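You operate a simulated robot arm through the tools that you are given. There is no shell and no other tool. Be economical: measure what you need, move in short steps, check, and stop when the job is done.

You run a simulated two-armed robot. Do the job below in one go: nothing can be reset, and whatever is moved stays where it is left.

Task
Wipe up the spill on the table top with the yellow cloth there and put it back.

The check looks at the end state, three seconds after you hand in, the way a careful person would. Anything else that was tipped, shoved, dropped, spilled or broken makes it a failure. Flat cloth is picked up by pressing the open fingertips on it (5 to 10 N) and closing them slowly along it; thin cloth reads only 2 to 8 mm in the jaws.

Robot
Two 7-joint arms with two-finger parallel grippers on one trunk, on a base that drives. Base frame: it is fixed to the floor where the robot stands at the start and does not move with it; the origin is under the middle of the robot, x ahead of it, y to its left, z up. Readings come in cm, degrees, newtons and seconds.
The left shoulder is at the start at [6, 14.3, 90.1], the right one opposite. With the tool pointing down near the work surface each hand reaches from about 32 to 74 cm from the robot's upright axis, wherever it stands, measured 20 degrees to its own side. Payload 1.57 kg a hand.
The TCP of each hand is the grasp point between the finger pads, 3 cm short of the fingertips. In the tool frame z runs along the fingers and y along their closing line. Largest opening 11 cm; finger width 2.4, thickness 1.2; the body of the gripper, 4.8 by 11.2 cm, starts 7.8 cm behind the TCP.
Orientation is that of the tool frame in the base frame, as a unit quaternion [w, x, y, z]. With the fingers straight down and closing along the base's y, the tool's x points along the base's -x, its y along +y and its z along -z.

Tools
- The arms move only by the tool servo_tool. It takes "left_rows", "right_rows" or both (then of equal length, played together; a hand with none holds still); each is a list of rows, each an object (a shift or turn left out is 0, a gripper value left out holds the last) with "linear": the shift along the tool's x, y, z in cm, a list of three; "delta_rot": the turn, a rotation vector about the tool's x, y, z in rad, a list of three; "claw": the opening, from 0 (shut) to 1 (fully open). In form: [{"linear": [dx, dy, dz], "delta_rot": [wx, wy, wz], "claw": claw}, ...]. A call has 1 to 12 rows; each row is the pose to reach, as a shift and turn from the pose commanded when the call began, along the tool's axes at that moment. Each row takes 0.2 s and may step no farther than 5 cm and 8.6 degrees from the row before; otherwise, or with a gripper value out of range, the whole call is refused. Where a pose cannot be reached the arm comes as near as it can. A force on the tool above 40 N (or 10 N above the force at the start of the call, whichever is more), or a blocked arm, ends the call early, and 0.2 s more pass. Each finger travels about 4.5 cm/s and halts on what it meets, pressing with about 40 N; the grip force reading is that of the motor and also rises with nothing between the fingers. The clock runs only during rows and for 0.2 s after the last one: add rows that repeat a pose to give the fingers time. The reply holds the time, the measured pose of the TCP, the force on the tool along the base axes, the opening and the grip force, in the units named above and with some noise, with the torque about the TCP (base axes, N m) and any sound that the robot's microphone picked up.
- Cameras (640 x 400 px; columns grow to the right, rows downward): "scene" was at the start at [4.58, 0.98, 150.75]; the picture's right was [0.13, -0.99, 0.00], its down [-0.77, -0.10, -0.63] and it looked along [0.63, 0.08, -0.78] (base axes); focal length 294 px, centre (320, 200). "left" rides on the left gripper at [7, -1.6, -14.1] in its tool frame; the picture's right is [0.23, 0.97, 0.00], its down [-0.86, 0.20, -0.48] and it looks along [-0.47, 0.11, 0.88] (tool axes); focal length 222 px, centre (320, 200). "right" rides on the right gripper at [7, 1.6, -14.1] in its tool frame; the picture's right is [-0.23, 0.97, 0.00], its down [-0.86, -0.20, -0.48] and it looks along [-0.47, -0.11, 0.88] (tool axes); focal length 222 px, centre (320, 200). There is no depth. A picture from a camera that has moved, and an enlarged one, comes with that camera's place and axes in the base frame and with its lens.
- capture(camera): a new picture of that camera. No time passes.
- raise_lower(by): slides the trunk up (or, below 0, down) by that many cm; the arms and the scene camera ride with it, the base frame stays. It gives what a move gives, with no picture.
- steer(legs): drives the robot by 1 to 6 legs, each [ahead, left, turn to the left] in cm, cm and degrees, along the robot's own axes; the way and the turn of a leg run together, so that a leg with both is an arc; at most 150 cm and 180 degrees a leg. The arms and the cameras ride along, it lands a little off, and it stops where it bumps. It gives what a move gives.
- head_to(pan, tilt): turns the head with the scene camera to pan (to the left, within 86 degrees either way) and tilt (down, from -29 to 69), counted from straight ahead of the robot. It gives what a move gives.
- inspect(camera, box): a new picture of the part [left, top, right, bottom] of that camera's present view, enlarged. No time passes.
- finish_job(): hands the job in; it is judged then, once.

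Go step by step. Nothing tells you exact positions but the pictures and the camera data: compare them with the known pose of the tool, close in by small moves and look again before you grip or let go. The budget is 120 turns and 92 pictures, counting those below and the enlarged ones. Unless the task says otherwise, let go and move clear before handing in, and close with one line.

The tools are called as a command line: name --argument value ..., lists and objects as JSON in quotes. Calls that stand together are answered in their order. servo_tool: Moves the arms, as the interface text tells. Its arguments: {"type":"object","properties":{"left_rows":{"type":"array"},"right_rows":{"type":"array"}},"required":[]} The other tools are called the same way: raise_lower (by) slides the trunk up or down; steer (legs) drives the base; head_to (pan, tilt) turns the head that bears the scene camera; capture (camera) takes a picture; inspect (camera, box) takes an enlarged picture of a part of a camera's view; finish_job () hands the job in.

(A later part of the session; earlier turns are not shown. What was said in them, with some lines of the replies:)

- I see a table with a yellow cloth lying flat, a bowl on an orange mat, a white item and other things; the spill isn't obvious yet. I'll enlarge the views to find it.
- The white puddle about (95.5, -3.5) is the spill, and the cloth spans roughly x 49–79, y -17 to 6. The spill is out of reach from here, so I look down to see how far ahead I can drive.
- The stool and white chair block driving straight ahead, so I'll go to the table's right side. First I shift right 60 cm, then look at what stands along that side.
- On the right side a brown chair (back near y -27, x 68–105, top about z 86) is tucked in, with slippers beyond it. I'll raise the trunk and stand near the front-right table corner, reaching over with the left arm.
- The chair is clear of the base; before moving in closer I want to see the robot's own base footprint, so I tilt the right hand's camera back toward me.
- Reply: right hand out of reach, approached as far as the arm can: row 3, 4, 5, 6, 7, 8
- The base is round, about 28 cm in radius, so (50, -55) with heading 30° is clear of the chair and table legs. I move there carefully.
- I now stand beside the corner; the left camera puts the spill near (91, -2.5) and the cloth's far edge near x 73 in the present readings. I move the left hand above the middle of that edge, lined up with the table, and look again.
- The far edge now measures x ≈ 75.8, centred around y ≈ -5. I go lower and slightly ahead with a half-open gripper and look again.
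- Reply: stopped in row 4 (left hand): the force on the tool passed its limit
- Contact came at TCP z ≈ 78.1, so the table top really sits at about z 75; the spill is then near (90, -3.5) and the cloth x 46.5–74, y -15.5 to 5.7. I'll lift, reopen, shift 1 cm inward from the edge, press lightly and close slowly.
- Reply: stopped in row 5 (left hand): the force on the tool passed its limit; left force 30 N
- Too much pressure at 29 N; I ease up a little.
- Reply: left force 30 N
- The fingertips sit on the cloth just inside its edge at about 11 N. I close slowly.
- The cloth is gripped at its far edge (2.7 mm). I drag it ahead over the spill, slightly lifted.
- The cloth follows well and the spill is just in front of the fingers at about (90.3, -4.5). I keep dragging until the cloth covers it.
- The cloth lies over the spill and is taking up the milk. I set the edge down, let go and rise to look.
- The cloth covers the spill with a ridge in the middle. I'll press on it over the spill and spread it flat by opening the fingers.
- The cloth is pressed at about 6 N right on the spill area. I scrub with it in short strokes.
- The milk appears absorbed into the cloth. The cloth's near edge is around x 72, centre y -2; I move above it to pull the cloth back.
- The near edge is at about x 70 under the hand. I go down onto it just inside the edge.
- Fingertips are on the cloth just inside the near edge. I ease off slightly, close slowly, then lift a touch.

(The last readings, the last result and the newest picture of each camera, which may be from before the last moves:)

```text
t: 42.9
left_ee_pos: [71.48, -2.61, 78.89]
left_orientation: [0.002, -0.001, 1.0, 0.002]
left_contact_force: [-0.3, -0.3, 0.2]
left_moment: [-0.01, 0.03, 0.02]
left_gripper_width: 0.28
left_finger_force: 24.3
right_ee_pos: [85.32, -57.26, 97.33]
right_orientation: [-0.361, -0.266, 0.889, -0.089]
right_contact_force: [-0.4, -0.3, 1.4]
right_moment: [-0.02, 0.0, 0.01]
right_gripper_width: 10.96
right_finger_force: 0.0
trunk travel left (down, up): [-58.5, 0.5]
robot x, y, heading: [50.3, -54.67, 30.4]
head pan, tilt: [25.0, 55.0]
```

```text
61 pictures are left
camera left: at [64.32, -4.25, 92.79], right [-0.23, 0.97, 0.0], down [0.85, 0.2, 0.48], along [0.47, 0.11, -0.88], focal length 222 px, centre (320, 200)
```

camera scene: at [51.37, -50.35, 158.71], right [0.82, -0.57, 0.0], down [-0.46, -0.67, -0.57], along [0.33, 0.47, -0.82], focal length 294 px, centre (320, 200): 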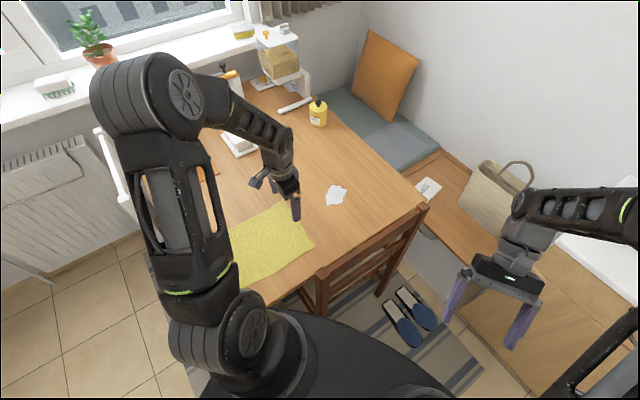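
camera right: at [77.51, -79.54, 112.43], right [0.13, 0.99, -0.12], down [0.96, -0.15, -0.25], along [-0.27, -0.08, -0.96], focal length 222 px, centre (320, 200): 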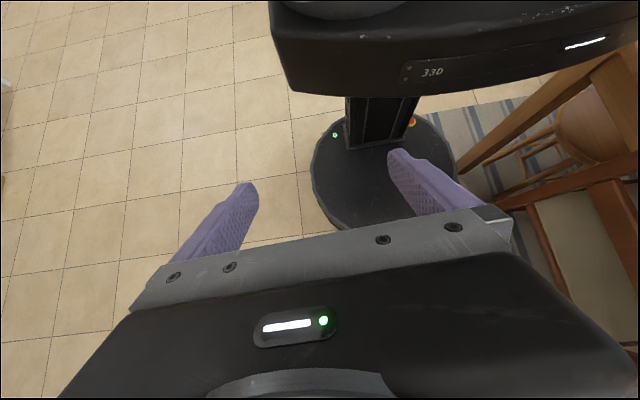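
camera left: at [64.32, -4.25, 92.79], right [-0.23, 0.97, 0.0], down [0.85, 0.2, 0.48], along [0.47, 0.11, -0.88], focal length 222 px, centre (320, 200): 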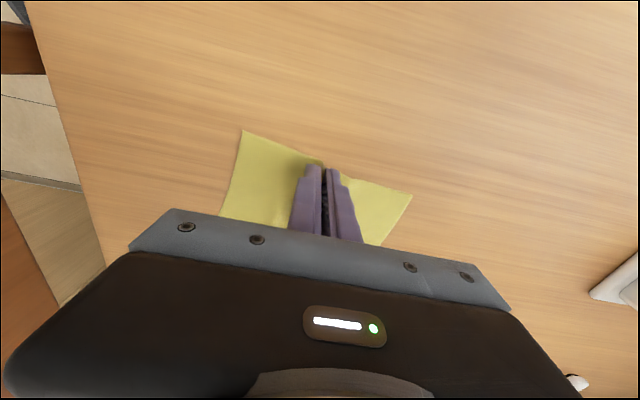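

Held (2.8 mm). I pull it back 12 cm and then look at the spot where the spill was.

servo_tool --left_rows '[{"linear": [2, -0.2, 0]}, {"linear": [4, -0.4, 0]}, {"linear": [6, -0.6, 0]}, {"linear": [8, -0.8, 0]}, {"linear": [10, -0.9, 0]}, {"linear": [12, -1, 0]}, {"linear": [12, -1, 0]}]'

capture --camera "scene"

inspect --camera "scene" --box '[180, 120, 440, 320]'

```text
t: 44.5
left_ee_pos: [59.38, -3.59, 78.75]
left_orientation: [0.001, 0.0, 1.0, 0.003]
left_contact_force: [0.9, 0.9, 0.4]
left_moment: [-0.01, 0.0, -0.02]
left_gripper_width: 0.27
left_finger_force: 24.1
right_ee_pos: [85.47, -57.34, 97.23]
right_orientation: [-0.361, -0.266, 0.89, -0.089]
right_contact_force: [0.2, 0.4, 0.0]
right_moment: [-0.02, 0.0, 0.0]
right_gripper_width: 11.0
right_finger_force: 0.1
trunk travel left (down, up): [-58.5, 0.5]
robot x, y, heading: [49.87, -54.67, 30.4]
head pan, tilt: [25.0, 55.0]
```

```text
60 pictures are left
camera scene: at [51.44, -50.33, 158.71], right [0.82, -0.57, 0.0], down [-0.46, -0.67, -0.57], along [0.33, 0.47, -0.82], focal length 294 px, centre (320, 200)
```

scene: 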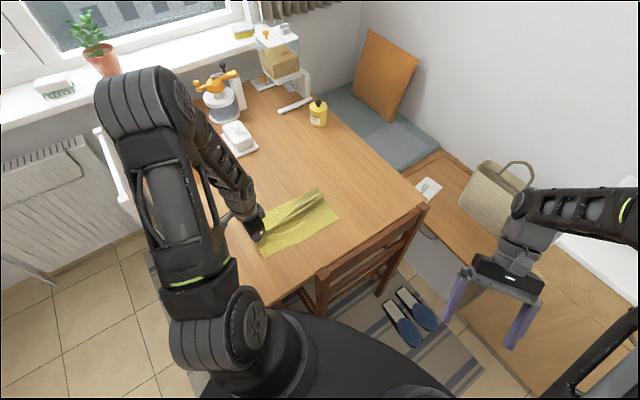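

```text
2.00 times, centred on (310, 220) of scene
camera zoom: at [51.44, -50.33, 158.71], right [0.82, -0.57, 0.0], down [-0.46, -0.67, -0.57], along [0.33, 0.47, -0.82], focal length 588 px, centre (340, 160)
```

zoom: 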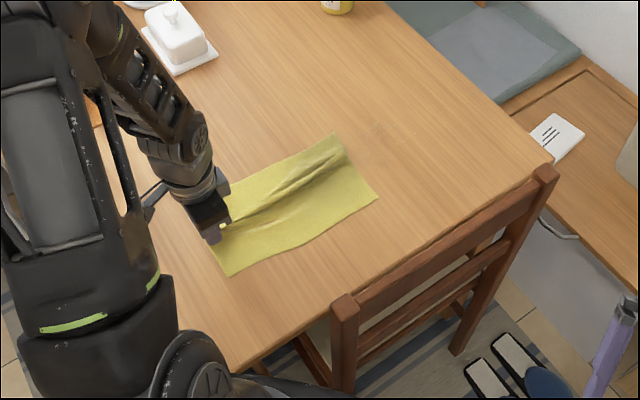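

The white puddle looks gone; I enlarge the spot to check for traces.

inspect --camera "scene" --box '[300, 165, 390, 225]'

```text
6.67 times, centred on (345, 195) of scene
camera zoom: at [51.44, -50.33, 158.71], right [0.82, -0.57, 0.0], down [-0.46, -0.67, -0.57], along [0.33, 0.47, -0.82], focal length 1959 px, centre (153, 233)
```

zoom: 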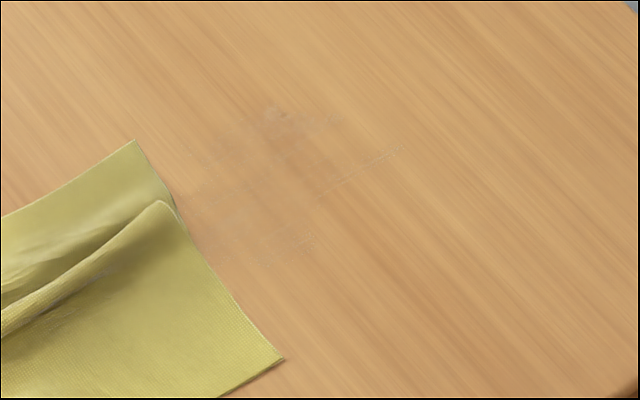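

Faint residue is still visible around (88–99, -7…0), so I'll wipe once more. I let go here, press open fingertips on the cloth near its far edge and slide it firmly over the spot.

servo_tool --left_rows '[{"linear": [0, 0, 0.6]}, {"linear": [0, 0, 0.6], "claw": 0.2}, {"linear": [0, 0, 0.6], "claw": 0.4}, {"linear": [0, 0, -2], "claw": 0.5}, {"linear": [-3, 0, -6], "claw": 0.5}, {"linear": [-7, 0, -8], "claw": 0.5}, {"linear": [-11, 0, -9], "claw": 0.5}, {"linear": [-15, 0, -9], "claw": 0.5}, {"linear": [-19, 0, -9], "claw": 0.5}, {"linear": [-20.5, 0, -9], "claw": 0.5}, {"linear": [-20.5, 0, -9], "claw": 0.5}]'

capture --camera "left"

```text
t: 46.9
left_ee_pos: [79.93, -3.53, 87.74]
left_orientation: [0.002, -0.001, 1.0, 0.003]
left_contact_force: [-0.5, 1.1, -1.2]
left_moment: [0.0, 0.0, 0.03]
left_gripper_width: 5.51
left_finger_force: 0.0
right_ee_pos: [85.37, -57.27, 97.22]
right_orientation: [-0.361, -0.266, 0.889, -0.088]
right_contact_force: [-0.1, -0.1, -0.6]
right_moment: [0.02, -0.02, -0.04]
right_gripper_width: 10.98
right_finger_force: 0.0
trunk travel left (down, up): [-58.5, 0.5]
robot x, y, heading: [50.16, -54.84, 30.4]
head pan, tilt: [25.0, 55.0]
```

```text
57 pictures are left
camera left: at [72.84, -5.19, 101.73], right [-0.23, 0.97, 0.0], down [0.85, 0.2, 0.48], along [0.47, 0.11, -0.88], focal length 222 px, centre (320, 200)
```

left: 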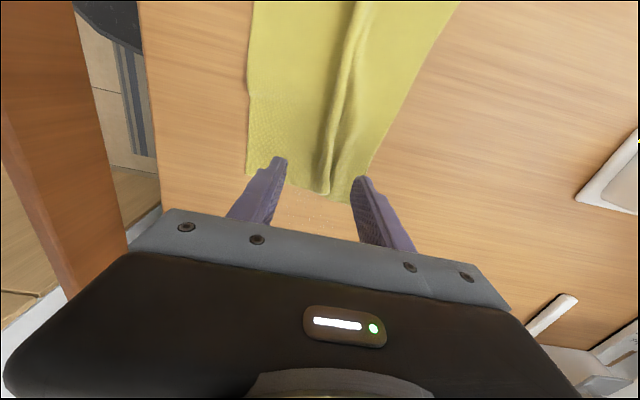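

The far edge now lies near x 86. I'll pinch the cloth a few cm inside it so that I can press and scrub with cloth under the tips.

servo_tool --left_rows '[{"linear": [-2, -0.8, 4], "claw": 0.5}, {"linear": [-2, -0.8, 8], "claw": 0.5}, {"linear": [-2, -0.8, 9.4], "claw": 0.5}, {"linear": [-2, -0.8, 9.55], "claw": 0.4}, {"linear": [-2, -0.8, 9.55], "claw": 0.34}, {"linear": [-2, -0.8, 9.55], "claw": 0.28}, {"linear": [-2, -0.8, 9.55], "claw": 0.22}, {"linear": [-2, -0.8, 9.55], "claw": 0.16}, {"linear": [-2, -0.8, 9.55], "claw": 0.1}, {"linear": [-2, -0.8, 9.55], "claw": 0.04}, {"linear": [-2, -0.8, 9.55], "claw": 0.0}, {"linear": [-2, -0.8, 9.55], "claw": 0.0}]'

capture --camera "left"

```text
t: 49.5
left_ee_pos: [81.9, -4.25, 78.19]
left_orientation: [0.002, -0.001, 1.0, 0.002]
left_contact_force: [-1.1, 0.3, 3.7]
left_moment: [0.0, 0.02, 0.01]
left_gripper_width: 0.64
left_finger_force: 25.9
right_ee_pos: [85.34, -57.24, 97.2]
right_orientation: [-0.361, -0.266, 0.889, -0.089]
right_contact_force: [-0.1, -0.5, 0.3]
right_moment: [-0.04, -0.01, -0.02]
right_gripper_width: 10.99
right_finger_force: 0.0
trunk travel left (down, up): [-58.5, 0.5]
robot x, y, heading: [50.11, -54.76, 30.3]
head pan, tilt: [25.0, 55.0]
```

```text
56 pictures are left
camera left: at [74.84, -5.93, 92.22], right [-0.23, 0.97, 0.0], down [0.85, 0.2, 0.48], along [0.47, 0.11, -0.88], focal length 222 px, centre (320, 200)
```

left: 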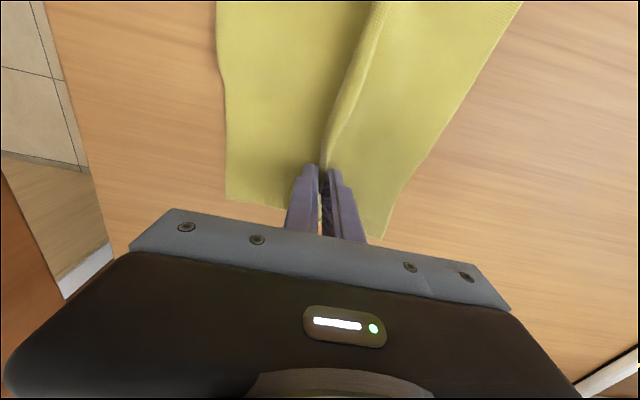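

Firm grip (6.4 mm fold) with light pressure. Now I scrub across the residue area in a zigzag.

servo_tool --left_rows '[{"linear": [-2.5, 0, 0.08]}, {"linear": [-5, -1.5, 0.08]}, {"linear": [-6, -3.5, 0.08]}, {"linear": [-6.5, 0, 0.08]}, {"linear": [-7, 4, 0.08]}, {"linear": [-8, 1, 0.08]}, {"linear": [-9, -3, 0.08]}, {"linear": [-10, 0.5, 0.08]}, {"linear": [-11, 4.5, 0.08]}, {"linear": [-12, 1, 0.08]}, {"linear": [-13, -3, 0.08]}, {"linear": [-14, 0.5, 0.08]}]'

servo_tool --left_rows '[{"linear": [0, 3.5, 0.05]}, {"linear": [-1, 0, 0.05]}, {"linear": [-2.5, -3, 0.05]}, {"linear": [-3.5, 0, 0.05]}, {"linear": [-3.5, 3, 0.05]}, {"linear": [-3.5, 0, 0.05]}, {"linear": [-3.5, 0, 0.05]}]'

capture --camera "left"

inspect --camera "scene" --box '[220, 130, 420, 290]'

```text
t: 52.1
left_ee_pos: [96.21, -3.99, 78.47]
left_orientation: [0.002, -0.001, 1.0, 0.003]
left_contact_force: [0.0, -1.1, 1.8]
left_moment: [-0.01, 0.02, -0.02]
left_gripper_width: 0.29
left_finger_force: 24.2
right_ee_pos: [85.35, -57.2, 97.25]
right_orientation: [-0.362, -0.267, 0.889, -0.09]
right_contact_force: [0.3, 0.0, 0.0]
right_moment: [-0.02, 0.01, 0.04]
right_gripper_width: 10.97
right_finger_force: 0.1
trunk travel left (down, up): [-58.5, 0.5]
robot x, y, heading: [49.99, -54.73, 30.5]
head pan, tilt: [25.0, 55.0]
```

```text
t: 53.7
left_ee_pos: [99.28, -3.77, 78.18]
left_orientation: [0.003, -0.001, 1.0, 0.002]
left_contact_force: [0.5, 2.4, 6.8]
left_moment: [0.08, -0.06, 0.03]
left_gripper_width: 0.28
left_finger_force: 24.0
right_ee_pos: [85.34, -57.29, 97.26]
right_orientation: [-0.361, -0.266, 0.889, -0.089]
right_contact_force: [-1.3, 0.0, -0.4]
right_moment: [-0.01, -0.02, 0.0]
right_gripper_width: 11.0
right_finger_force: 0.0
trunk travel left (down, up): [-58.5, 0.5]
robot x, y, heading: [49.96, -54.89, 30.2]
head pan, tilt: [25.0, 55.0]
```

```text
55 pictures are left
camera left: at [92.24, -5.5, 92.23], right [-0.23, 0.97, 0.0], down [0.85, 0.2, 0.48], along [0.47, 0.12, -0.87], focal length 222 px, centre (320, 200)
```

left: 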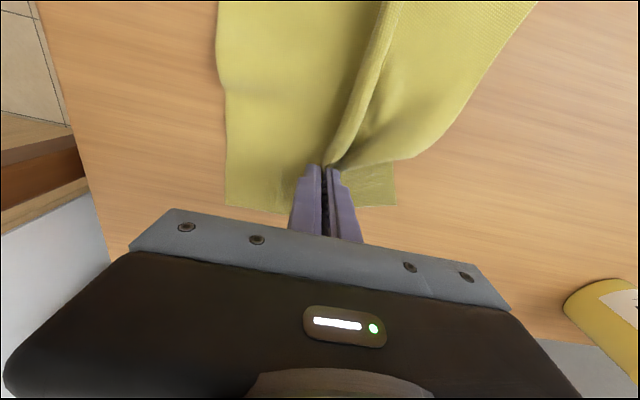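

```text
2.50 times, centred on (320, 210) of scene
camera zoom: at [51.34, -50.35, 158.72], right [0.82, -0.57, 0.0], down [-0.46, -0.67, -0.57], along [0.33, 0.47, -0.82], focal length 735 px, centre (320, 175)
```

zoom: 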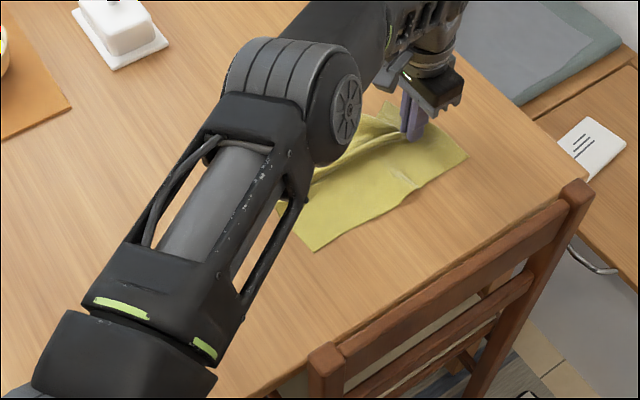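

Cloth followed. I scrub back over the area and forward again with pressure.

servo_tool --left_rows '[{"linear": [2, 2, 0.05]}, {"linear": [3.5, -2.5, 0.05]}, {"linear": [5, 2.5, 0.05]}, {"linear": [6.5, -2.5, 0.05]}, {"linear": [8, 2.5, 0.05]}, {"linear": [9.5, -2.5, 0.05]}, {"linear": [10.5, 1.5, 0.05]}, {"linear": [8, -3.2, 0.05]}, {"linear": [6.5, 1, 0.05]}, {"linear": [4, -3.2, 0.05]}, {"linear": [2, 0, 0.05]}, {"linear": [0, 0, 0.05]}]'

servo_tool --left_rows '[{"linear": [0, 0, 0], "claw": 0.15}, {"linear": [0, 0, 0], "claw": 0.3}, {"linear": [0, 0, -2], "claw": 0.4}, {"linear": [0, 0, -6]}, {"linear": [4, 0, -10]}, {"linear": [9, 0, -12]}, {"linear": [14, 0, -12]}, {"linear": [19, 0, -12]}, {"linear": [24, 0, -12]}, {"linear": [26, 0, -9], "claw": 0.5}, {"linear": [26, 0, -6], "claw": 0.5}, {"linear": [26, 0, -6], "claw": 0.5}]'

capture --camera "left"

inspect --camera "scene" --box '[220, 130, 420, 290]'

```text
refused: row 3 steps farther than a row can; nothing moved
```

```text
refused: row 5 steps farther than a row can; nothing moved
```

```text
53 pictures are left
camera left: at [92.24, -5.5, 92.23], right [-0.23, 0.97, 0.0], down [0.85, 0.2, 0.48], along [0.47, 0.12, -0.87], focal length 222 px, centre (320, 200)
```

left: 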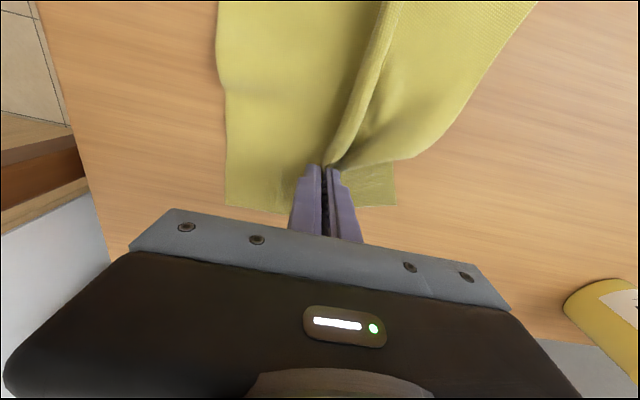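

```text
2.50 times, centred on (320, 210) of scene
camera zoom: at [51.34, -50.35, 158.72], right [0.82, -0.57, 0.0], down [-0.46, -0.67, -0.57], along [0.33, 0.47, -0.82], focal length 735 px, centre (320, 175)
```

zoom: 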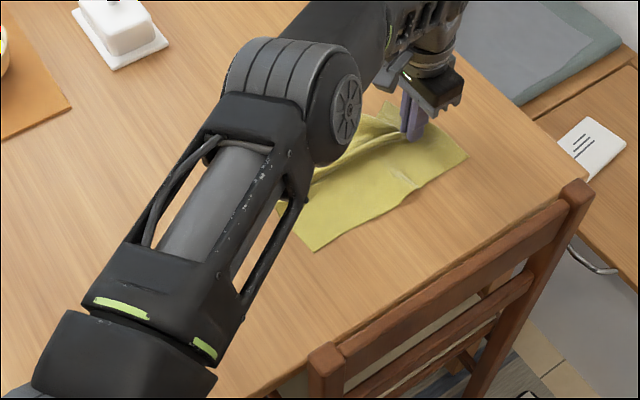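

Those steps were too long and got refused, so nothing moved; I repeat the scrub with shorter steps.

servo_tool --left_rows '[{"linear": [2, 2, 0.05]}, {"linear": [3.5, -2, 0.05]}, {"linear": [5, 2, 0.05]}, {"linear": [6.5, -2, 0.05]}, {"linear": [8, 2, 0.05]}, {"linear": [9.5, -2, 0.05]}, {"linear": [10.5, 1.5, 0.05]}, {"linear": [8, -2.2, 0.05]}, {"linear": [6.5, 1, 0.05]}, {"linear": [4, -3, 0.05]}, {"linear": [2, 0, 0.05]}, {"linear": [0, 0, 0.05]}]'

inspect --camera "scene" --box '[220, 130, 420, 290]'

```text
t: 56.3
left_ee_pos: [99.33, -3.85, 78.18]
left_orientation: [0.002, -0.001, 1.0, 0.005]
left_contact_force: [-6.5, 0.2, 15.7]
left_moment: [0.02, 0.15, 0.01]
left_gripper_width: 0.28
left_finger_force: 23.9
right_ee_pos: [85.31, -57.38, 97.35]
right_orientation: [-0.361, -0.267, 0.889, -0.088]
right_contact_force: [-0.1, -0.6, -0.4]
right_moment: [-0.01, 0.02, -0.02]
right_gripper_width: 11.01
right_finger_force: 0.0
trunk travel left (down, up): [-58.5, 0.5]
robot x, y, heading: [49.74, -55.02, 30.4]
head pan, tilt: [25.0, 55.0]
```

```text
2.50 times, centred on (320, 210) of scene
camera zoom: at [51.29, -50.5, 158.72], right [0.82, -0.57, 0.0], down [-0.46, -0.67, -0.57], along [0.33, 0.47, -0.82], focal length 735 px, centre (320, 175)
```

zoom: 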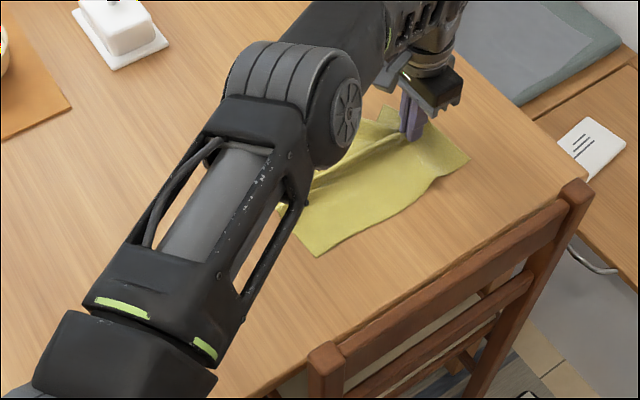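

Scrubbed, with the cloth still held and fairly flat. Now I let go, rise, and go back above the near edge.

servo_tool --left_rows '[{"linear": [0, 0, -0.15], "claw": 0.15}, {"linear": [0, 0, -0.15], "claw": 0.3}, {"linear": [0, 0, -2], "claw": 0.4}, {"linear": [0, 0, -6]}, {"linear": [2, 0, -10]}, {"linear": [6.5, 0, -12]}, {"linear": [11, 0.5, -12]}, {"linear": [15.5, 1, -12]}, {"linear": [20, 1, -12]}, {"linear": [23, 1.5, -10], "claw": 0.5}, {"linear": [26, 1.5, -7], "claw": 0.5}, {"linear": [26, 1.5, -7], "claw": 0.5}]'

capture --camera "left"

inspect --camera "scene" --box '[220, 130, 420, 290]'

```text
t: 58.9
left_ee_pos: [73.44, -2.25, 84.93]
left_orientation: [0.002, -0.001, 1.0, 0.003]
left_contact_force: [0.4, -0.1, 0.5]
left_moment: [-0.01, 0.0, -0.01]
left_gripper_width: 5.51
left_finger_force: 0.1
right_ee_pos: [85.55, -57.31, 97.26]
right_orientation: [-0.36, -0.267, 0.889, -0.089]
right_contact_force: [-0.2, -0.2, 1.5]
right_moment: [0.0, -0.02, -0.03]
right_gripper_width: 11.01
right_finger_force: 0.1
trunk travel left (down, up): [-58.5, 0.5]
robot x, y, heading: [49.94, -54.55, 30.6]
head pan, tilt: [25.0, 55.0]
```

```text
50 pictures are left
camera left: at [66.32, -3.95, 98.92], right [-0.23, 0.97, 0.0], down [0.85, 0.2, 0.48], along [0.47, 0.11, -0.88], focal length 222 px, centre (320, 200)
```

left: 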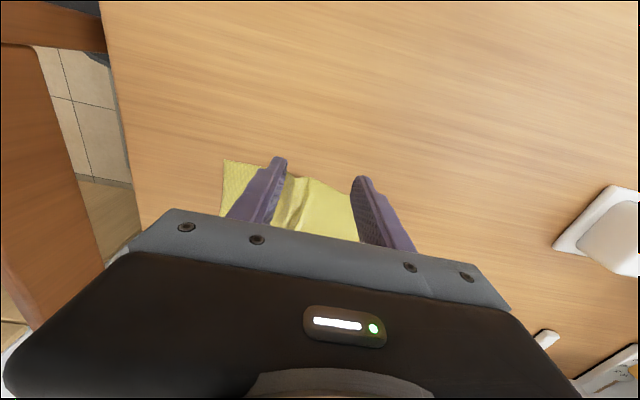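

```text
2.50 times, centred on (320, 210) of scene
camera zoom: at [51.45, -50.35, 158.71], right [0.82, -0.57, 0.0], down [-0.46, -0.67, -0.57], along [0.33, 0.47, -0.82], focal length 735 px, centre (320, 175)
```

zoom: 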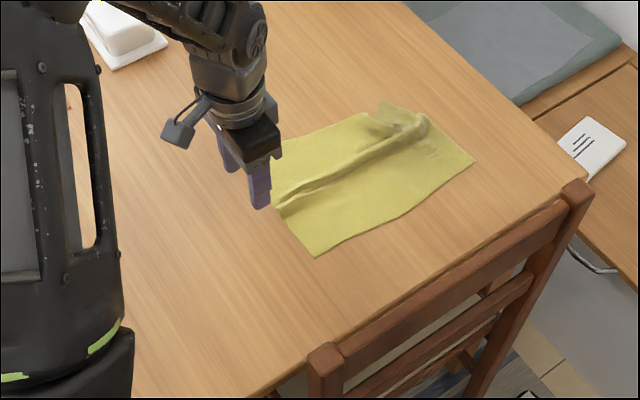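

The near edge is now near x 77 with the ridge at y ≈ -4. I grip just inside it.

servo_tool --left_rows '[{"linear": [-2.5, -1.4, 1], "claw": 0.5}, {"linear": [-4.9, -1.6, 4.5], "claw": 0.5}, {"linear": [-4.9, -1.6, 6.5], "claw": 0.5}, {"linear": [-4.9, -1.6, 6.75], "claw": 0.45}, {"linear": [-4.9, -1.6, 6.75], "claw": 0.38}, {"linear": [-4.9, -1.6, 6.75], "claw": 0.31}, {"linear": [-4.9, -1.6, 6.75], "claw": 0.24}, {"linear": [-4.9, -1.6, 6.75], "claw": 0.17}, {"linear": [-4.9, -1.6, 6.75], "claw": 0.1}, {"linear": [-4.9, -1.6, 6.75], "claw": 0.0}, {"linear": [-4.9, -1.6, 6.75], "claw": 0.0}, {"linear": [-4.9, -1.6, 5.9], "claw": 0.0}]'

capture --camera "left"

```text
t: 61.5
left_ee_pos: [78.48, -3.74, 79.12]
left_orientation: [0.002, -0.001, 1.0, 0.003]
left_contact_force: [-0.2, -0.8, -0.3]
left_moment: [0.01, -0.02, 0.02]
left_gripper_width: 0.31
left_finger_force: 24.3
right_ee_pos: [85.29, -57.25, 97.26]
right_orientation: [-0.361, -0.265, 0.889, -0.089]
right_contact_force: [-0.2, -0.9, 0.1]
right_moment: [-0.02, 0.0, -0.03]
right_gripper_width: 11.0
right_finger_force: 0.0
trunk travel left (down, up): [-58.5, 0.5]
robot x, y, heading: [49.95, -54.84, 30.6]
head pan, tilt: [25.0, 55.0]
```

```text
48 pictures are left
camera left: at [71.4, -5.53, 93.12], right [-0.23, 0.97, 0.0], down [0.85, 0.2, 0.48], along [0.47, 0.11, -0.88], focal length 222 px, centre (320, 200)
```

left: 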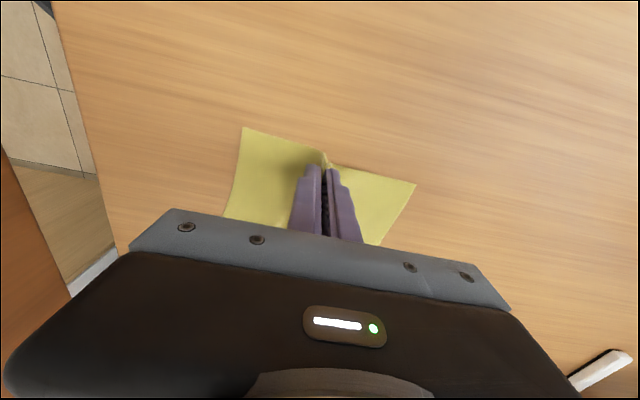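

Held again. I pull it back 19 cm and check the spot.

servo_tool --left_rows '[{"linear": [2, 0, 0]}, {"linear": [4, 0, 0]}, {"linear": [6, 0, 0]}, {"linear": [8, 0, 0]}, {"linear": [10, 0, 0]}, {"linear": [12, 0, 0]}, {"linear": [14, 0, 0]}, {"linear": [16, 0, 0]}, {"linear": [18, 0, 0]}, {"linear": [19, 0, 0]}, {"linear": [19, 0, 0]}]'

inspect --camera "scene" --box '[300, 165, 390, 225]'

inspect --camera "scene" --box '[200, 130, 400, 290]'

```text
t: 63.9
left_ee_pos: [59.39, -4.05, 78.97]
left_orientation: [0.002, -0.001, 1.0, 0.002]
left_contact_force: [-0.8, 0.4, 0.0]
left_moment: [-0.01, 0.01, 0.05]
left_gripper_width: 0.29
left_finger_force: 24.9
right_ee_pos: [85.45, -57.3, 97.39]
right_orientation: [-0.361, -0.267, 0.889, -0.089]
right_contact_force: [-0.3, -0.3, -0.3]
right_moment: [0.02, 0.01, 0.02]
right_gripper_width: 11.0
right_finger_force: 0.1
trunk travel left (down, up): [-58.5, 0.5]
robot x, y, heading: [49.8, -54.87, 30.6]
head pan, tilt: [25.0, 55.0]
```

```text
6.67 times, centred on (345, 195) of scene
camera zoom: at [51.42, -50.33, 158.71], right [0.82, -0.57, 0.0], down [-0.46, -0.67, -0.57], along [0.33, 0.47, -0.82], focal length 1959 px, centre (153, 233)
```

zoom: 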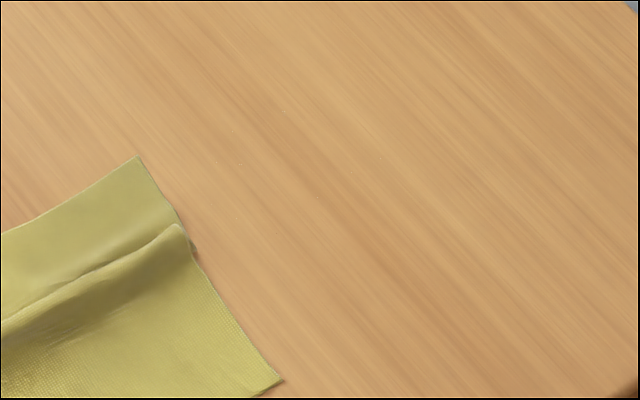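

```text
2.50 times, centred on (300, 210) of scene
camera zoom: at [51.42, -50.33, 158.71], right [0.82, -0.57, 0.0], down [-0.46, -0.67, -0.57], along [0.33, 0.47, -0.82], focal length 735 px, centre (370, 175)
```

zoom: 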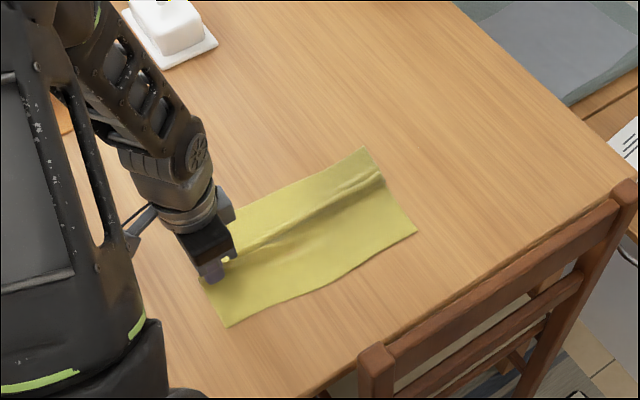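

The spot is clean now. I pull the cloth the rest of the way to its original place (near edge x ≈ 46.5, centre y ≈ -5).

servo_tool --left_rows '[{"linear": [2, -0.2, 0]}, {"linear": [4, -0.4, 0]}, {"linear": [6, -0.6, 0]}, {"linear": [8, -0.8, 0]}, {"linear": [10, -0.8, 0]}, {"linear": [11.3, -0.8, 0]}, {"linear": [11.3, -0.8, 0]}]'

capture --camera "left"

capture --camera "scene"

```text
t: 65.5
left_ee_pos: [48.11, -4.94, 78.89]
left_orientation: [0.002, -0.001, 1.0, 0.003]
left_contact_force: [0.5, 0.5, -0.4]
left_moment: [0.0, -0.07, 0.0]
left_gripper_width: 0.28
left_finger_force: 23.6
right_ee_pos: [85.41, -57.26, 97.23]
right_orientation: [-0.361, -0.266, 0.889, -0.089]
right_contact_force: [-1.1, 0.0, 0.4]
right_moment: [0.01, 0.0, 0.04]
right_gripper_width: 10.99
right_finger_force: 0.0
trunk travel left (down, up): [-58.5, 0.5]
robot x, y, heading: [50.13, -54.66, 30.5]
head pan, tilt: [25.0, 55.0]
```

```text
45 pictures are left
camera left: at [41.0, -6.47, 92.86], right [-0.23, 0.97, 0.0], down [0.85, 0.2, 0.48], along [0.47, 0.11, -0.88], focal length 222 px, centre (320, 200)
```

left: 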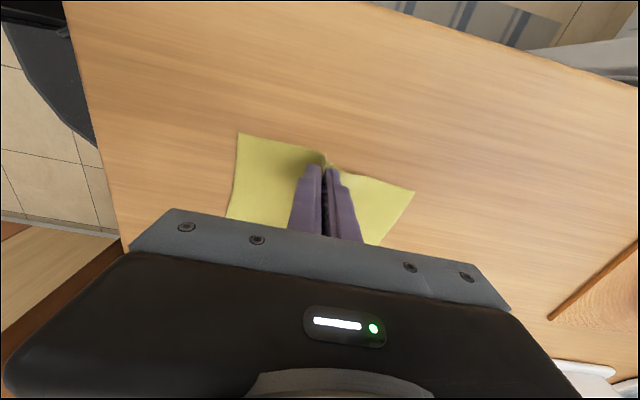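

```text
44 pictures are left
camera scene: at [51.43, -50.33, 158.71], right [0.82, -0.57, 0.0], down [-0.46, -0.67, -0.57], along [0.33, 0.47, -0.82], focal length 294 px, centre (320, 200)
```

scene: 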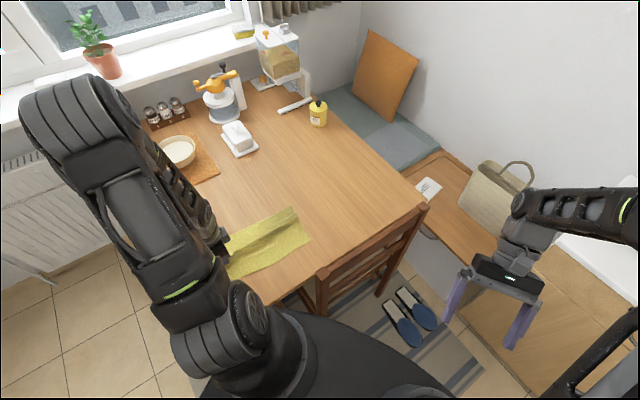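

The cloth is back at its place. I lower, open slowly while touching so the pinch spreads out again, and lift off.

servo_tool --left_rows '[{"linear": [0, 0, 0.5]}, {"linear": [0, 0, 0.76]}, {"linear": [0, 0, 0.76], "claw": 0.08}, {"linear": [0, 0, 0.76], "claw": 0.16}, {"linear": [0, 0, 0.76], "claw": 0.24}, {"linear": [0, 0, 0.76], "claw": 0.32}, {"linear": [0, 0, 0.76], "claw": 0.4}, {"linear": [0, 0, 0.76], "claw": 0.48}, {"linear": [0, 0, 0.76], "claw": 0.55}, {"linear": [0, 0, -1]}, {"linear": [0, 0, -5]}, {"linear": [0, 0, -9]}]'

capture --camera "left"

inspect --camera "scene" --box '[180, 160, 340, 300]'

```text
t: 68.1
left_ee_pos: [48.16, -4.84, 88.01]
left_orientation: [0.003, -0.002, 1.0, 0.002]
left_contact_force: [-0.8, 0.0, 0.0]
left_moment: [0.0, 0.01, 0.03]
left_gripper_width: 6.06
left_finger_force: 0.1
right_ee_pos: [85.44, -57.34, 97.36]
right_orientation: [-0.361, -0.265, 0.889, -0.089]
right_contact_force: [0.3, -0.6, 0.1]
right_moment: [-0.04, 0.02, -0.04]
right_gripper_width: 10.99
right_finger_force: 0.1
trunk travel left (down, up): [-58.5, 0.5]
robot x, y, heading: [49.77, -55.07, 30.3]
head pan, tilt: [25.0, 55.0]
```

```text
43 pictures are left
camera left: at [41.16, -6.52, 102.08], right [-0.23, 0.97, 0.0], down [0.85, 0.2, 0.48], along [0.47, 0.11, -0.88], focal length 222 px, centre (320, 200)
```

left: 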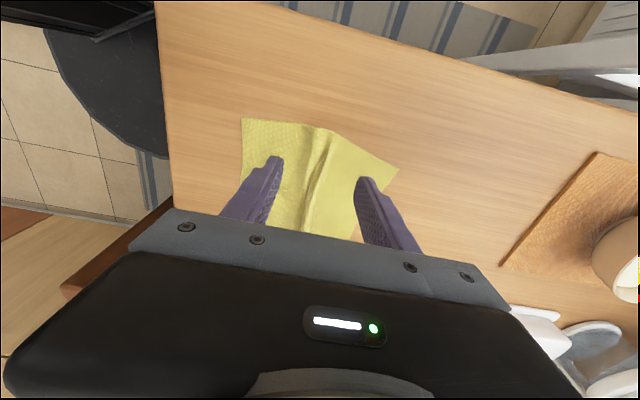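

```text
2.86 times, centred on (260, 230) of scene
camera zoom: at [51.4, -50.43, 158.71], right [0.82, -0.57, 0.0], down [-0.46, -0.67, -0.57], along [0.33, 0.47, -0.82], focal length 840 px, centre (491, 114)
```

zoom: 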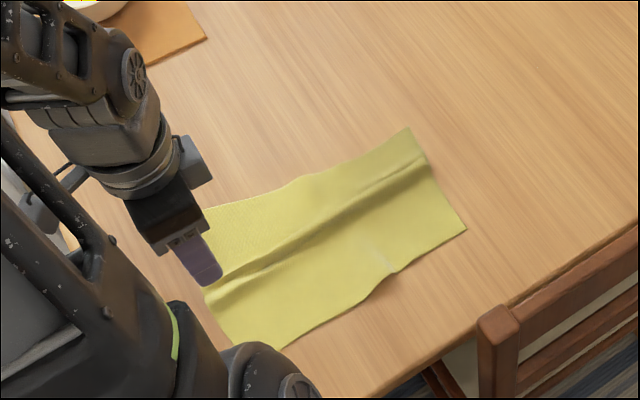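

The cloth is back with a lengthwise ridge. I'll smooth it by pressing the nearly shut fingers on the ridge and spreading them gently, first in the far half.

servo_tool --left_rows '[{"linear": [-4, 0, 0], "claw": 0.05}, {"linear": [-8.5, 0, 0], "claw": 0.05}, {"linear": [-13, 0.2, 2]}, {"linear": [-17, 0.3, 4.5]}, {"linear": [-19.5, 0.3, 8]}, {"linear": [-19.5, 0.3, 9.5]}, {"linear": [-19.5, 0.3, 9.8]}, {"linear": [-19.5, 0.3, 9.8]}]'

capture --camera "left"

```text
t: 69.9
left_ee_pos: [67.38, -4.35, 78.36]
left_orientation: [0.002, -0.001, 1.0, 0.002]
left_contact_force: [-0.6, 1.4, 1.5]
left_moment: [-0.02, 0.0, 0.01]
left_gripper_width: 0.6
left_finger_force: 0.1
right_ee_pos: [85.38, -57.33, 97.36]
right_orientation: [-0.361, -0.266, 0.889, -0.089]
right_contact_force: [-0.4, 0.2, 0.6]
right_moment: [0.0, -0.01, 0.02]
right_gripper_width: 11.0
right_finger_force: 0.1
trunk travel left (down, up): [-58.5, 0.5]
robot x, y, heading: [49.68, -54.92, 30.5]
head pan, tilt: [25.0, 55.0]
```

```text
41 pictures are left
camera left: at [60.35, -6.04, 92.47], right [-0.23, 0.97, 0.0], down [0.85, 0.2, 0.48], along [0.47, 0.11, -0.88], focal length 222 px, centre (320, 200)
```

left: 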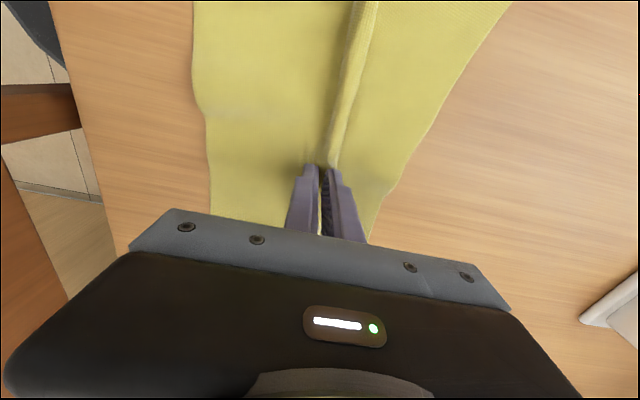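

Right on the ridge. I press lightly and spread.

servo_tool --left_rows '[{"linear": [0, 0, 0.15], "claw": 0.1}, {"linear": [0, 0, 0.15], "claw": 0.18}, {"linear": [0, 0, 0.15], "claw": 0.26}, {"linear": [0, 0, 0.15], "claw": 0.34}, {"linear": [0, 0, 0.15], "claw": 0.42}, {"linear": [0, 0, 0.15], "claw": 0.5}, {"linear": [0, 0, 0.15], "claw": 0.55}, {"linear": [0, 0, -1.5]}, {"linear": [0, 0, -6]}, {"linear": [4, 0, -10]}, {"linear": [8, 0, -10]}, {"linear": [8, 0, -10]}]'

capture --camera "left"

inspect --camera "scene" --box '[180, 160, 340, 300]'

```text
refused: row 10 steps farther than a row can; nothing moved
```

```text
40 pictures are left
camera left: at [60.35, -6.04, 92.47], right [-0.23, 0.97, 0.0], down [0.85, 0.2, 0.48], along [0.47, 0.11, -0.88], focal length 222 px, centre (320, 200)
```

left: 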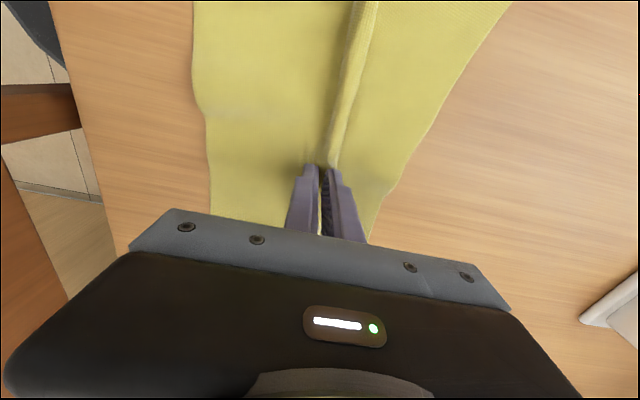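

```text
2.86 times, centred on (260, 230) of scene
camera zoom: at [51.4, -50.34, 158.71], right [0.82, -0.57, 0.0], down [-0.46, -0.67, -0.57], along [0.33, 0.47, -0.82], focal length 840 px, centre (491, 114)
```

zoom: 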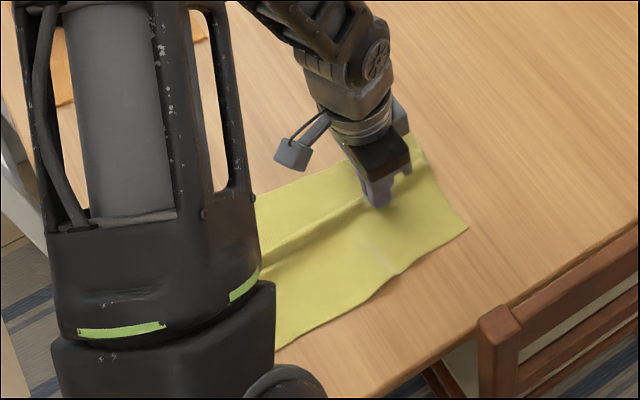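

One step was too long, so nothing moved; I repeat with shorter steps.

servo_tool --left_rows '[{"linear": [0, 0, 0.15], "claw": 0.1}, {"linear": [0, 0, 0.15], "claw": 0.18}, {"linear": [0, 0, 0.15], "claw": 0.26}, {"linear": [0, 0, 0.15], "claw": 0.34}, {"linear": [0, 0, 0.15], "claw": 0.42}, {"linear": [0, 0, 0.15], "claw": 0.5}, {"linear": [0, 0, 0.15], "claw": 0.55}, {"linear": [0, 0, -1.5]}, {"linear": [0, 0, -6]}, {"linear": [3, 0, -9]}, {"linear": [7, 0, -9]}, {"linear": [7, 0, -9]}]'

capture --camera "left"

inspect --camera "scene" --box '[180, 160, 340, 300]'

```text
t: 72.5
left_ee_pos: [60.29, -4.46, 87.4]
left_orientation: [0.002, -0.001, 1.0, 0.003]
left_contact_force: [0.7, 0.0, -0.1]
left_moment: [0.0, -0.01, 0.03]
left_gripper_width: 6.05
left_finger_force: 0.0
right_ee_pos: [85.37, -57.22, 97.24]
right_orientation: [-0.361, -0.265, 0.89, -0.088]
right_contact_force: [0.9, -0.3, 0.8]
right_moment: [0.04, 0.0, 0.01]
right_gripper_width: 11.02
right_finger_force: 0.1
trunk travel left (down, up): [-58.5, 0.5]
robot x, y, heading: [49.41, -54.87, 30.5]
head pan, tilt: [25.0, 55.0]
```

```text
38 pictures are left
camera left: at [53.3, -6.11, 101.38], right [-0.23, 0.97, 0.0], down [0.85, 0.2, 0.48], along [0.47, 0.11, -0.88], focal length 222 px, centre (320, 200)
```

left: 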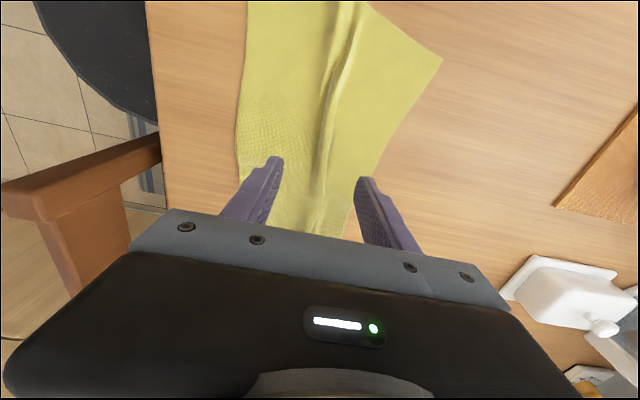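

```text
2.86 times, centred on (260, 230) of scene
camera zoom: at [51.46, -50.34, 158.71], right [0.82, -0.57, 0.0], down [-0.46, -0.67, -0.57], along [0.33, 0.47, -0.82], focal length 840 px, centre (491, 114)
```

zoom: 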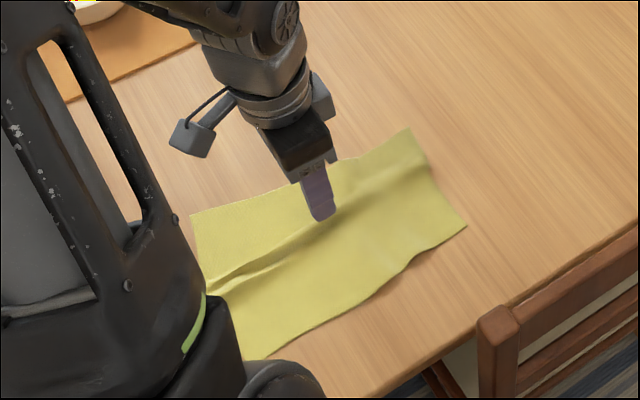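

The far half flattened. Same for the near half at x ≈ 53.

servo_tool --left_rows '[{"linear": [3.5, 0, 2], "claw": 0.02}, {"linear": [7, 0, 5], "claw": 0.02}, {"linear": [7, 0, 8.5]}, {"linear": [7, 0, 9.2]}, {"linear": [7, 0, 9.2], "claw": 0.1}, {"linear": [7, 0, 9.2], "claw": 0.2}, {"linear": [7, 0, 9.2], "claw": 0.3}, {"linear": [7, 0, 9.2], "claw": 0.4}, {"linear": [7, 0, 9.2], "claw": 0.5}, {"linear": [7, 0, 9.2], "claw": 0.6}, {"linear": [7, 0, 6]}, {"linear": [7, 0, 2]}]'

servo_tool --left_rows '[{"linear": [0, 0, -4]}, {"linear": [0, 0, -8]}, {"linear": [-4, -0.5, -10]}, {"linear": [-8.5, -1, -10]}, {"linear": [-13, -1.5, -10]}, {"linear": [-17.5, -2, -10]}, {"linear": [-22, -2.5, -10]}, {"linear": [-26.5, -3, -10]}, {"linear": [-31, -4, -10]}]'

capture --camera "scene"

inspect --camera "scene" --box '[180, 130, 400, 300]'

```text
t: 75.1
left_ee_pos: [53.53, -4.47, 85.09]
left_orientation: [0.001, 0.0, 1.0, 0.002]
left_contact_force: [-1.3, 0.6, 0.9]
left_moment: [0.01, -0.01, 0.02]
left_gripper_width: 6.6
left_finger_force: 0.0
right_ee_pos: [85.44, -57.17, 97.38]
right_orientation: [-0.36, -0.267, 0.889, -0.089]
right_contact_force: [0.4, 0.3, -0.1]
right_moment: [0.02, -0.02, 0.01]
right_gripper_width: 11.02
right_finger_force: 0.0
trunk travel left (down, up): [-58.5, 0.5]
robot x, y, heading: [50.27, -55.2, 30.5]
head pan, tilt: [25.0, 55.0]
```

```text
t: 77.1
left_ee_pos: [84.55, -8.44, 95.28]
left_orientation: [0.002, -0.002, 1.0, 0.002]
left_contact_force: [-0.3, 0.5, 0.0]
left_moment: [0.02, 0.03, 0.01]
left_gripper_width: 6.59
left_finger_force: 0.1
right_ee_pos: [85.44, -57.26, 97.2]
right_orientation: [-0.361, -0.265, 0.889, -0.088]
right_contact_force: [-1.1, 0.8, 0.0]
right_moment: [-0.02, 0.03, -0.06]
right_gripper_width: 11.0
right_finger_force: 0.1
trunk travel left (down, up): [-58.5, 0.5]
robot x, y, heading: [49.84, -54.97, 30.2]
head pan, tilt: [25.0, 55.0]
```

```text
36 pictures are left
camera scene: at [51.56, -50.35, 158.71], right [0.82, -0.57, 0.0], down [-0.47, -0.67, -0.57], along [0.32, 0.47, -0.82], focal length 294 px, centre (320, 200)
```

scene: 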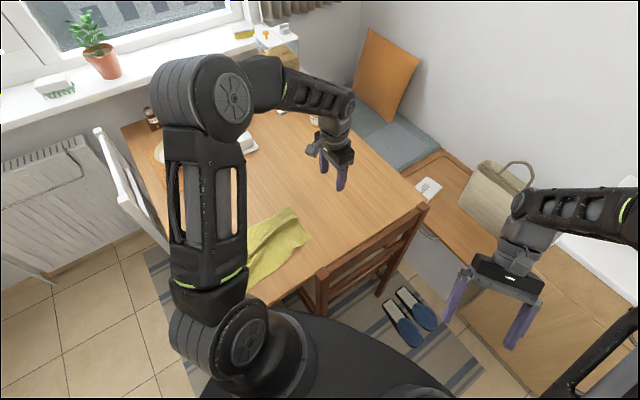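

```text
2.35 times, centred on (290, 215) of scene
camera zoom: at [51.56, -50.35, 158.71], right [0.82, -0.57, 0.0], down [-0.47, -0.67, -0.57], along [0.32, 0.47, -0.82], focal length 692 px, centre (391, 165)
```

zoom: 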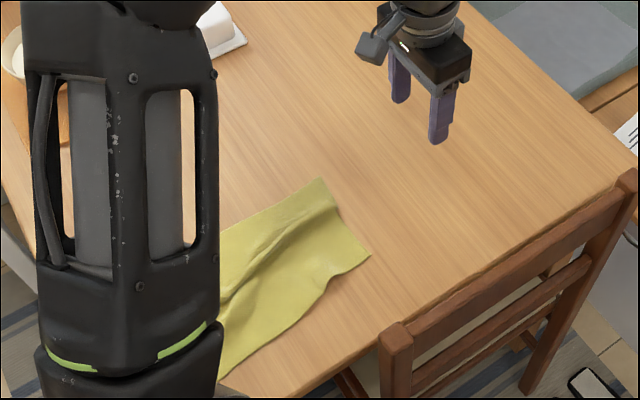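

The cloth lies back at its place and everything else stands untouched. One last close look at the wiped spot with the hand camera.

capture --camera "left"

inspect --camera "scene" --box '[310, 165, 400, 225]'

```text
34 pictures are left
camera left: at [77.5, -10.09, 109.3], right [-0.23, 0.97, 0.0], down [0.85, 0.2, 0.48], along [0.47, 0.11, -0.88], focal length 222 px, centre (320, 200)
```

left: 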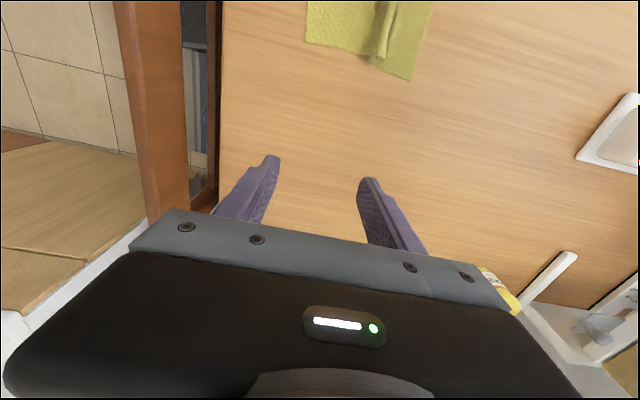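

```text
6.67 times, centred on (355, 195) of scene
camera zoom: at [51.56, -50.35, 158.71], right [0.82, -0.57, 0.0], down [-0.47, -0.67, -0.57], along [0.32, 0.47, -0.82], focal length 1959 px, centre (87, 233)
```

zoom: 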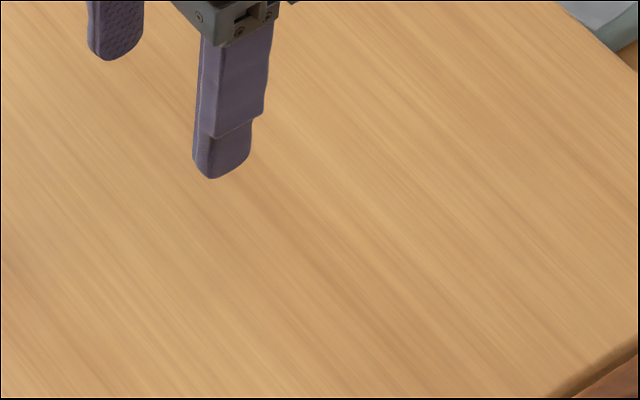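

The table is clean, the cloth is back and the hands are clear, so I hand in.

finish_job

```text
The job is handed in.
```

I wiped up the spill with the yellow cloth in two passes, and the last close-up shows no trace of it on the table. The cloth is back where it lay, with a slight lengthwise crease, and nothing else looked moved or tipped in the last pictures.
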